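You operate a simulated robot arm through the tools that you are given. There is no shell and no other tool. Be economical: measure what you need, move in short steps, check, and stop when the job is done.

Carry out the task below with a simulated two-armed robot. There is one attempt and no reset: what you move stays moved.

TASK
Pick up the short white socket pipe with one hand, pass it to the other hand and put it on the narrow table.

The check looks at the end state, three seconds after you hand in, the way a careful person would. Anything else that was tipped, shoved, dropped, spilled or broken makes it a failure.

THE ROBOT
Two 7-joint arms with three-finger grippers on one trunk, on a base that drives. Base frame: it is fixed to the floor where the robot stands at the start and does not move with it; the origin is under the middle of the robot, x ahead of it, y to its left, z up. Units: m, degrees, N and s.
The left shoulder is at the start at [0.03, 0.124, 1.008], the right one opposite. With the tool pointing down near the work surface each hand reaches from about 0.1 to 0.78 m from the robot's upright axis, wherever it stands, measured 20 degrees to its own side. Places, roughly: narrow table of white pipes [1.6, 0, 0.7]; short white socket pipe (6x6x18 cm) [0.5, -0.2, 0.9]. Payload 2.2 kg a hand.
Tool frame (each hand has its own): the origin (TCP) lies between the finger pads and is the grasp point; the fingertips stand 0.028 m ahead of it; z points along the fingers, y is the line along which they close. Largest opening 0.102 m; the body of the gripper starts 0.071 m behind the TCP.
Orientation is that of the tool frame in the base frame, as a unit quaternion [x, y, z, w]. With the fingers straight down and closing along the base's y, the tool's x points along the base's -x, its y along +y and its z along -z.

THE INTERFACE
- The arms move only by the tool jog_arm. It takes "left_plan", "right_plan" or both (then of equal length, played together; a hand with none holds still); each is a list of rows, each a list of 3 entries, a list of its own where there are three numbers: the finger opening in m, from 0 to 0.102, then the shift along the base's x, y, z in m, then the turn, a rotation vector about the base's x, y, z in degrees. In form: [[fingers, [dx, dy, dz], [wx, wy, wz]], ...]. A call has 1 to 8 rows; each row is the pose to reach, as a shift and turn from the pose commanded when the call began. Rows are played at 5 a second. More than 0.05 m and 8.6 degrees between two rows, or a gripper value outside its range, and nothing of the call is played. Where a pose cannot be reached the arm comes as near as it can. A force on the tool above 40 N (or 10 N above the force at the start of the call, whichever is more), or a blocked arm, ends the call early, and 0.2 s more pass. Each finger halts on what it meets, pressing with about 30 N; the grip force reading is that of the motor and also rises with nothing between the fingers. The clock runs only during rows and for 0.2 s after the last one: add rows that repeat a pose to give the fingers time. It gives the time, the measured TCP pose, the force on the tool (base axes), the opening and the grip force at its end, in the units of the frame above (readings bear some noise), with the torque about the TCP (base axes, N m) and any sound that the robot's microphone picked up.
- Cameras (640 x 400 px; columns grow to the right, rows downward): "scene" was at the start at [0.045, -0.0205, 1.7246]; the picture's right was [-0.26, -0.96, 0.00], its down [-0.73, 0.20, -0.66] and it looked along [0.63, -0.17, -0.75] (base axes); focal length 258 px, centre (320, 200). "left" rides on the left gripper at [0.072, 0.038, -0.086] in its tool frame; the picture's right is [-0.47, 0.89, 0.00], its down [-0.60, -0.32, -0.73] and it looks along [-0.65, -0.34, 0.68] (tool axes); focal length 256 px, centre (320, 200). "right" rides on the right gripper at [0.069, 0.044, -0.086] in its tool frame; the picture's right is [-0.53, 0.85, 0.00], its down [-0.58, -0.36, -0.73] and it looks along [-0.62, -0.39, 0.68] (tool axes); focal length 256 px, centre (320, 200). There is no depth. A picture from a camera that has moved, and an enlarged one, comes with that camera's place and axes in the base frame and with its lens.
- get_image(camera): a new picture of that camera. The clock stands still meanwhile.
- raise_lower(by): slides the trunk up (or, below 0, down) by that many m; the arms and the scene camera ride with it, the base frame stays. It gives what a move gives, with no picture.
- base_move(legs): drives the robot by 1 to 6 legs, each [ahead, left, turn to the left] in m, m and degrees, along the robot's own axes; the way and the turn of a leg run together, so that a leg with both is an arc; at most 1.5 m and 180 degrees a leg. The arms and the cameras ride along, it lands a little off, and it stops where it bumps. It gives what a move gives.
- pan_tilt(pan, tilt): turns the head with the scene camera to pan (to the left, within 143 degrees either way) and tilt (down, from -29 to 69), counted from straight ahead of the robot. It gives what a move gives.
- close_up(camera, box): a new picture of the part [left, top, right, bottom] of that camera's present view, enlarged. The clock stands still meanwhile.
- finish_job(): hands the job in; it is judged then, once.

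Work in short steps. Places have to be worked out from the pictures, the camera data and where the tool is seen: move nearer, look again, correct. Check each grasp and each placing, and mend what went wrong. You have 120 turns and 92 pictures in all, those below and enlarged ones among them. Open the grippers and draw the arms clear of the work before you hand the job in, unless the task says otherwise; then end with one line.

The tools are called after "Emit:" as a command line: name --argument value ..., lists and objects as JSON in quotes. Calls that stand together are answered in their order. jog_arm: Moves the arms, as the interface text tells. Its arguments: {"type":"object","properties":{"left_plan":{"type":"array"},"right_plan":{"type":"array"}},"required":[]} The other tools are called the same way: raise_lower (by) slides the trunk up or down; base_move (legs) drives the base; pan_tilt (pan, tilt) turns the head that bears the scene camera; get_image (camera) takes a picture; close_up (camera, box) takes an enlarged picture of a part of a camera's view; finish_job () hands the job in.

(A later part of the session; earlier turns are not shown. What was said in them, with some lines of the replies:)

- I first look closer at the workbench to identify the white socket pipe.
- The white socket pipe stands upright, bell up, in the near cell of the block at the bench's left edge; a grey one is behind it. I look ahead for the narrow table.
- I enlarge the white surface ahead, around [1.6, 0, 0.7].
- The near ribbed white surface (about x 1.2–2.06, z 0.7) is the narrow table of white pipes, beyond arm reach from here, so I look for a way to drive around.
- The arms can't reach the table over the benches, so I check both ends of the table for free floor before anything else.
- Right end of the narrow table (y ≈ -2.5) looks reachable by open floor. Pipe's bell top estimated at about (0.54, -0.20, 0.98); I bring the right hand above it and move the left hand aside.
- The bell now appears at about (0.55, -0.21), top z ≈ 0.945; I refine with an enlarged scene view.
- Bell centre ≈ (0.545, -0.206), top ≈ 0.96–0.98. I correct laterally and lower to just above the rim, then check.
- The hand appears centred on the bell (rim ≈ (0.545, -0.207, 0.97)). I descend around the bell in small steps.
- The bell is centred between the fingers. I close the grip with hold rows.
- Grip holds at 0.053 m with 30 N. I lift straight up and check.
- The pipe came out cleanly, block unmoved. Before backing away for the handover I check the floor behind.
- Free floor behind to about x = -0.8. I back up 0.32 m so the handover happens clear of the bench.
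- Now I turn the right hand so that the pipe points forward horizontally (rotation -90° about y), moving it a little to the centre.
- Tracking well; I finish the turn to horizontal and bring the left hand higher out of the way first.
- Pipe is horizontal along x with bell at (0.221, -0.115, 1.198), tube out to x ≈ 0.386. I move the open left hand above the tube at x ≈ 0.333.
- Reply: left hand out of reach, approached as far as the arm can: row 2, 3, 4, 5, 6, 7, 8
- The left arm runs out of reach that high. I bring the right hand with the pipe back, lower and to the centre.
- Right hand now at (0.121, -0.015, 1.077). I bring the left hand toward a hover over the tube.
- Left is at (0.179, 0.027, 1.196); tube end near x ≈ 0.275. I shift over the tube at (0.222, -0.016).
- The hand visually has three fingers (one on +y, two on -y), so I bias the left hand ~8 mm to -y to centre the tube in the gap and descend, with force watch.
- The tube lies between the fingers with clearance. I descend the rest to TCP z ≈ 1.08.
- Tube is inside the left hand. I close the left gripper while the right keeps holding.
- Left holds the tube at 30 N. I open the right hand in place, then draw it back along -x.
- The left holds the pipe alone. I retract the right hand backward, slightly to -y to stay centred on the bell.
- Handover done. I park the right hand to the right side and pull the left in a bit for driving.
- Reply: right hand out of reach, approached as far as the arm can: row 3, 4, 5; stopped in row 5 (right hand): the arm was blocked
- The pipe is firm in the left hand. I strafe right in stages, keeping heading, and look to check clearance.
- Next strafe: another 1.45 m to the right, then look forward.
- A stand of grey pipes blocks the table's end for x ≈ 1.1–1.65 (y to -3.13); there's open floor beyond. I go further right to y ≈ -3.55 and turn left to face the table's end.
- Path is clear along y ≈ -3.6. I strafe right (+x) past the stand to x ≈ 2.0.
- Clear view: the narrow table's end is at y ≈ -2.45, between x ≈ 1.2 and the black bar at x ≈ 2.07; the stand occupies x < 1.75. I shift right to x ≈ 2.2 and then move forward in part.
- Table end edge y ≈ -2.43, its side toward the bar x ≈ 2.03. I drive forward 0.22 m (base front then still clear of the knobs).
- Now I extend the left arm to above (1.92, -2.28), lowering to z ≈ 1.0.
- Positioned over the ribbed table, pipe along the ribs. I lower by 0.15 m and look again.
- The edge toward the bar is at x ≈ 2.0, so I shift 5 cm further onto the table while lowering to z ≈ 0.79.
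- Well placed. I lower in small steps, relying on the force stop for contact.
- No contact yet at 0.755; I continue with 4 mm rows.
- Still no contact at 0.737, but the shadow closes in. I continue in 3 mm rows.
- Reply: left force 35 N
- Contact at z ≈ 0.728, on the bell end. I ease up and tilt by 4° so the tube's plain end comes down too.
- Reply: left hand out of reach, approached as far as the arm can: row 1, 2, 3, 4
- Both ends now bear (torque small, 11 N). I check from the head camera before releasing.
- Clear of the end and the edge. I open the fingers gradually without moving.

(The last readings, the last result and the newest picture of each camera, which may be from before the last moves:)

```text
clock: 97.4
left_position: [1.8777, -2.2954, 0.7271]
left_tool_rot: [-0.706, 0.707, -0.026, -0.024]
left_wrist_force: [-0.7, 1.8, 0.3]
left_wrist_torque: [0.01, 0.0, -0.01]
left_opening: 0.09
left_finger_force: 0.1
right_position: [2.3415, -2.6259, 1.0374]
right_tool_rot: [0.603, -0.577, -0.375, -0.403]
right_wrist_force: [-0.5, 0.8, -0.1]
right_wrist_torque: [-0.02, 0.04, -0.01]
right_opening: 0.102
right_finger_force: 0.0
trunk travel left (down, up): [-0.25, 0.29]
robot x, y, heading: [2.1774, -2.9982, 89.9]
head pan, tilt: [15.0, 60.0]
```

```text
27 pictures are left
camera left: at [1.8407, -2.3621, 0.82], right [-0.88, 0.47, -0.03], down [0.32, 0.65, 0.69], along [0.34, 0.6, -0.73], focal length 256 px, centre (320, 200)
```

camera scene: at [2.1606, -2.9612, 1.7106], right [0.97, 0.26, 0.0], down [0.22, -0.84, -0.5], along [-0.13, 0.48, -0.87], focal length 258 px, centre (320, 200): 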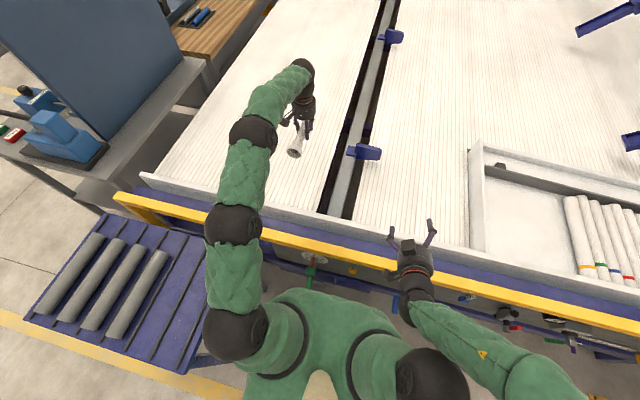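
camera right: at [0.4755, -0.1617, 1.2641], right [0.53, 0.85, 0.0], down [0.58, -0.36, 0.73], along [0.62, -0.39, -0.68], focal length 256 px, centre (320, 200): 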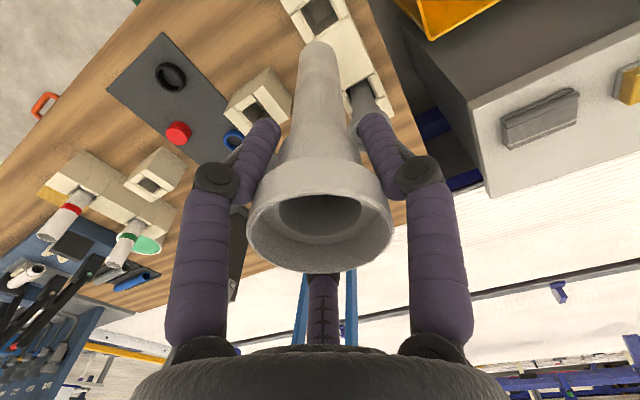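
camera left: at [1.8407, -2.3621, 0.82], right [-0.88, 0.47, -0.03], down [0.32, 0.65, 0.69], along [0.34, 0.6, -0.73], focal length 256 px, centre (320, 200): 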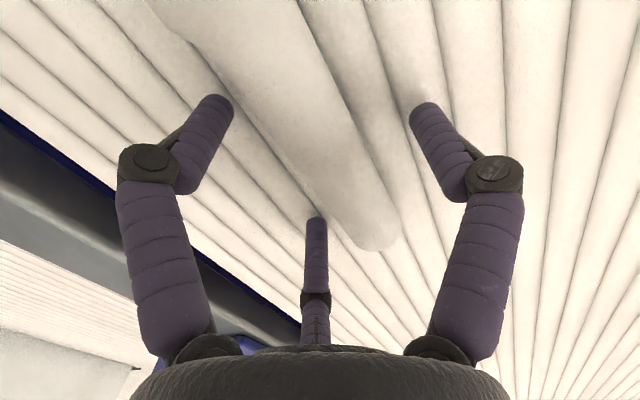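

Pipe rests along the ribs. I nudge the hand 5 mm to +x to centre the gap, and lift straight up.

Emit:
jog_arm --left_plan '[[0.1, [0.005, 0, 0.002], [0, 0, 0]], [0.1, [0.006, 0, 0.015], [0, 0, 0]], [0.1, [0.006, 0, 0.035], [0, 0, 0]], [0.1, [0.006, 0, 0.065], [0, 0, 0]], [0.1, [0.006, 0, 0.1], [0, 0, 0]], [0.1, [0.006, 0, 0.14], [0, 0, 0]], [0.1, [0.006, -0.02, 0.18], [0, 0, 0]]]'

Emit:
get_image --camera "left"

Emit:
get_image --camera "scene"

```text
clock: 99.0
left_position: [1.883, -2.317, 0.9103]
left_tool_rot: [-0.706, 0.707, -0.025, -0.024]
left_wrist_force: [0.6, -0.6, -0.7]
left_wrist_torque: [0.03, 0.04, 0.04]
left_opening: 0.0997
left_finger_force: 0.1
right_position: [2.3412, -2.6275, 1.0379]
right_tool_rot: [0.603, -0.577, -0.375, -0.403]
right_wrist_force: [0.4, -0.1, 0.1]
right_wrist_torque: [0.01, 0.02, 0.02]
right_opening: 0.1018
right_finger_force: 0.1
trunk travel left (down, up): [-0.25, 0.29]
robot x, y, heading: [2.1753, -2.9955, 89.7]
head pan, tilt: [15.0, 60.0]
```

```text
26 pictures are left
camera left: at [1.8462, -2.3832, 1.0022], right [-0.88, 0.47, -0.03], down [0.32, 0.65, 0.69], along [0.34, 0.6, -0.73], focal length 256 px, centre (320, 200)
```

left: 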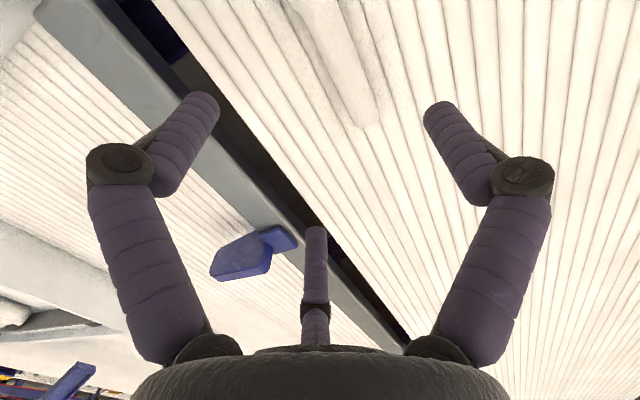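

```text
25 pictures are left
camera scene: at [2.1601, -2.9619, 1.7106], right [0.97, 0.26, 0.0], down [0.22, -0.84, -0.5], along [-0.13, 0.48, -0.87], focal length 258 px, centre (320, 200)
```

scene: 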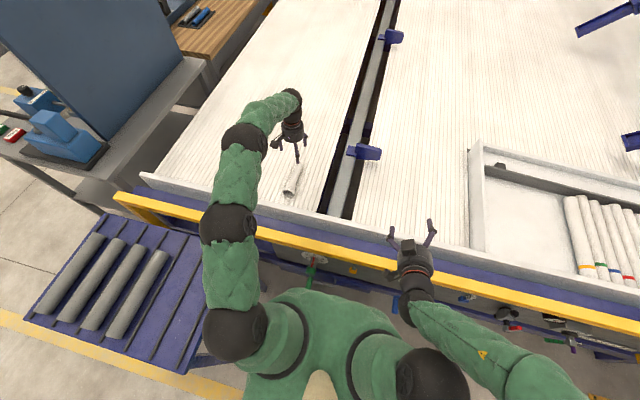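

The pipe lies on the narrow table, inside the end curb. I raise and draw the left arm back, then back the base off a little and verify.

Emit:
jog_arm --left_plan '[[0.1, [0.02, 0, 0.04], [0, 0, 0]], [0.1, [0.05, -0.02, 0.07], [0, 0, 0]], [0.1, [0.08, -0.05, 0.09], [0, 0, 0]], [0.1, [0.11, -0.08, 0.11], [0, 0, 0]], [0.1, [0.14, -0.11, 0.13], [0, 0, 0]], [0.1, [0.17, -0.14, 0.15], [0, 0, 0]], [0.1, [0.2, -0.17, 0.17], [0, 0, 0]]]'

Emit:
base_move --legs '[[-0.2, 0, 0]]'

Emit:
pan_tilt --pan 20 --tilt 50

Emit:
get_image --camera "scene"

```text
clock: 100.6
left_position: [2.0831, -2.4868, 1.0797]
left_tool_rot: [-0.706, 0.707, -0.024, -0.024]
left_wrist_force: [-0.8, 0.2, 0.0]
left_wrist_torque: [0.01, 0.0, 0.02]
left_opening: 0.1001
left_finger_force: 0.0
right_position: [2.3416, -2.6277, 1.0379]
right_tool_rot: [0.604, -0.576, -0.376, -0.403]
right_wrist_force: [0.4, 0.4, 0.2]
right_wrist_torque: [0.0, -0.01, 0.0]
right_opening: 0.102
right_finger_force: 0.0
trunk travel left (down, up): [-0.25, 0.29]
robot x, y, heading: [2.1749, -2.998, 89.9]
head pan, tilt: [15.0, 60.0]
```

```text
clock: 102.2
left_position: [2.0804, -2.6836, 1.079]
left_tool_rot: [0.708, -0.705, 0.024, 0.023]
left_wrist_force: [-0.8, -2.0, 0.3]
left_wrist_torque: [0.05, 0.03, 0.02]
left_opening: 0.0998
left_finger_force: 0.0
right_position: [2.3393, -2.8247, 1.0392]
right_tool_rot: [0.605, -0.576, -0.376, -0.402]
right_wrist_force: [-0.1, 0.0, 0.2]
right_wrist_torque: [0.03, -0.02, -0.03]
right_opening: 0.102
right_finger_force: 0.1
trunk travel left (down, up): [-0.25, 0.29]
robot x, y, heading: [2.1781, -3.195, 90.0]
head pan, tilt: [15.0, 60.0]
```

```text
clock: 102.9
left_position: [2.0809, -2.6832, 1.0793]
left_tool_rot: [0.708, -0.706, 0.025, 0.024]
left_wrist_force: [-0.4, -0.8, -0.3]
left_wrist_torque: [0.02, -0.02, -0.02]
left_opening: 0.0999
left_finger_force: 0.0
right_position: [2.3395, -2.8231, 1.038]
right_tool_rot: [0.605, -0.576, -0.376, -0.401]
right_wrist_force: [0.9, 0.9, -0.4]
right_wrist_torque: [-0.04, -0.05, -0.02]
right_opening: 0.1017
right_finger_force: 0.1
trunk travel left (down, up): [-0.25, 0.29]
robot x, y, heading: [2.1762, -3.1909, 90.1]
head pan, tilt: [20.0, 50.0]
```

```text
24 pictures are left
camera scene: at [2.1507, -3.1492, 1.7231], right [0.94, 0.34, 0.0], down [0.26, -0.72, -0.64], along [-0.22, 0.6, -0.77], focal length 258 px, centre (320, 200)
```

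scene: 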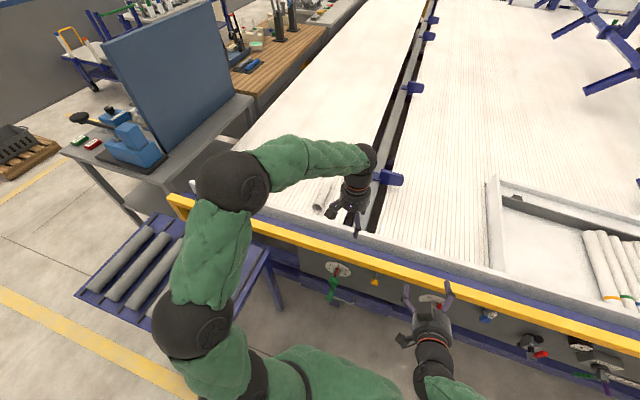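

The pipe stays where it was laid; one enlarged look to confirm it rests steadily before handing in.

Emit:
close_up --camera "scene" --box '[270, 155, 390, 230]'

```text
5.33 times, centred on (330, 192) of scene
camera zoom: at [2.1507, -3.1492, 1.7231], right [0.94, 0.34, 0.0], down [0.26, -0.72, -0.64], along [-0.22, 0.6, -0.77], focal length 1377 px, centre (267, 240)
```

zoom: 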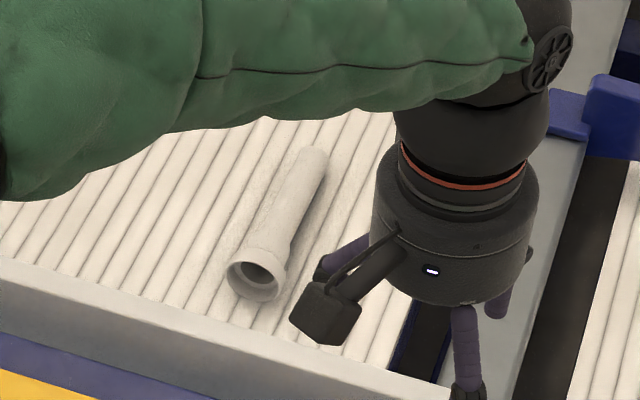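

The pipe rests on the ribs, free of both hands, with nothing else disturbed; I hand in.

Emit:
finish_job

```text
The job is handed in.
```

I picked up the short white socket pipe with the right hand, passed it to the left hand and laid it on the narrow table of white pipes. It rests along the ribs near the table's right end, both hands are clear, and the pictures show nothing else disturbed.
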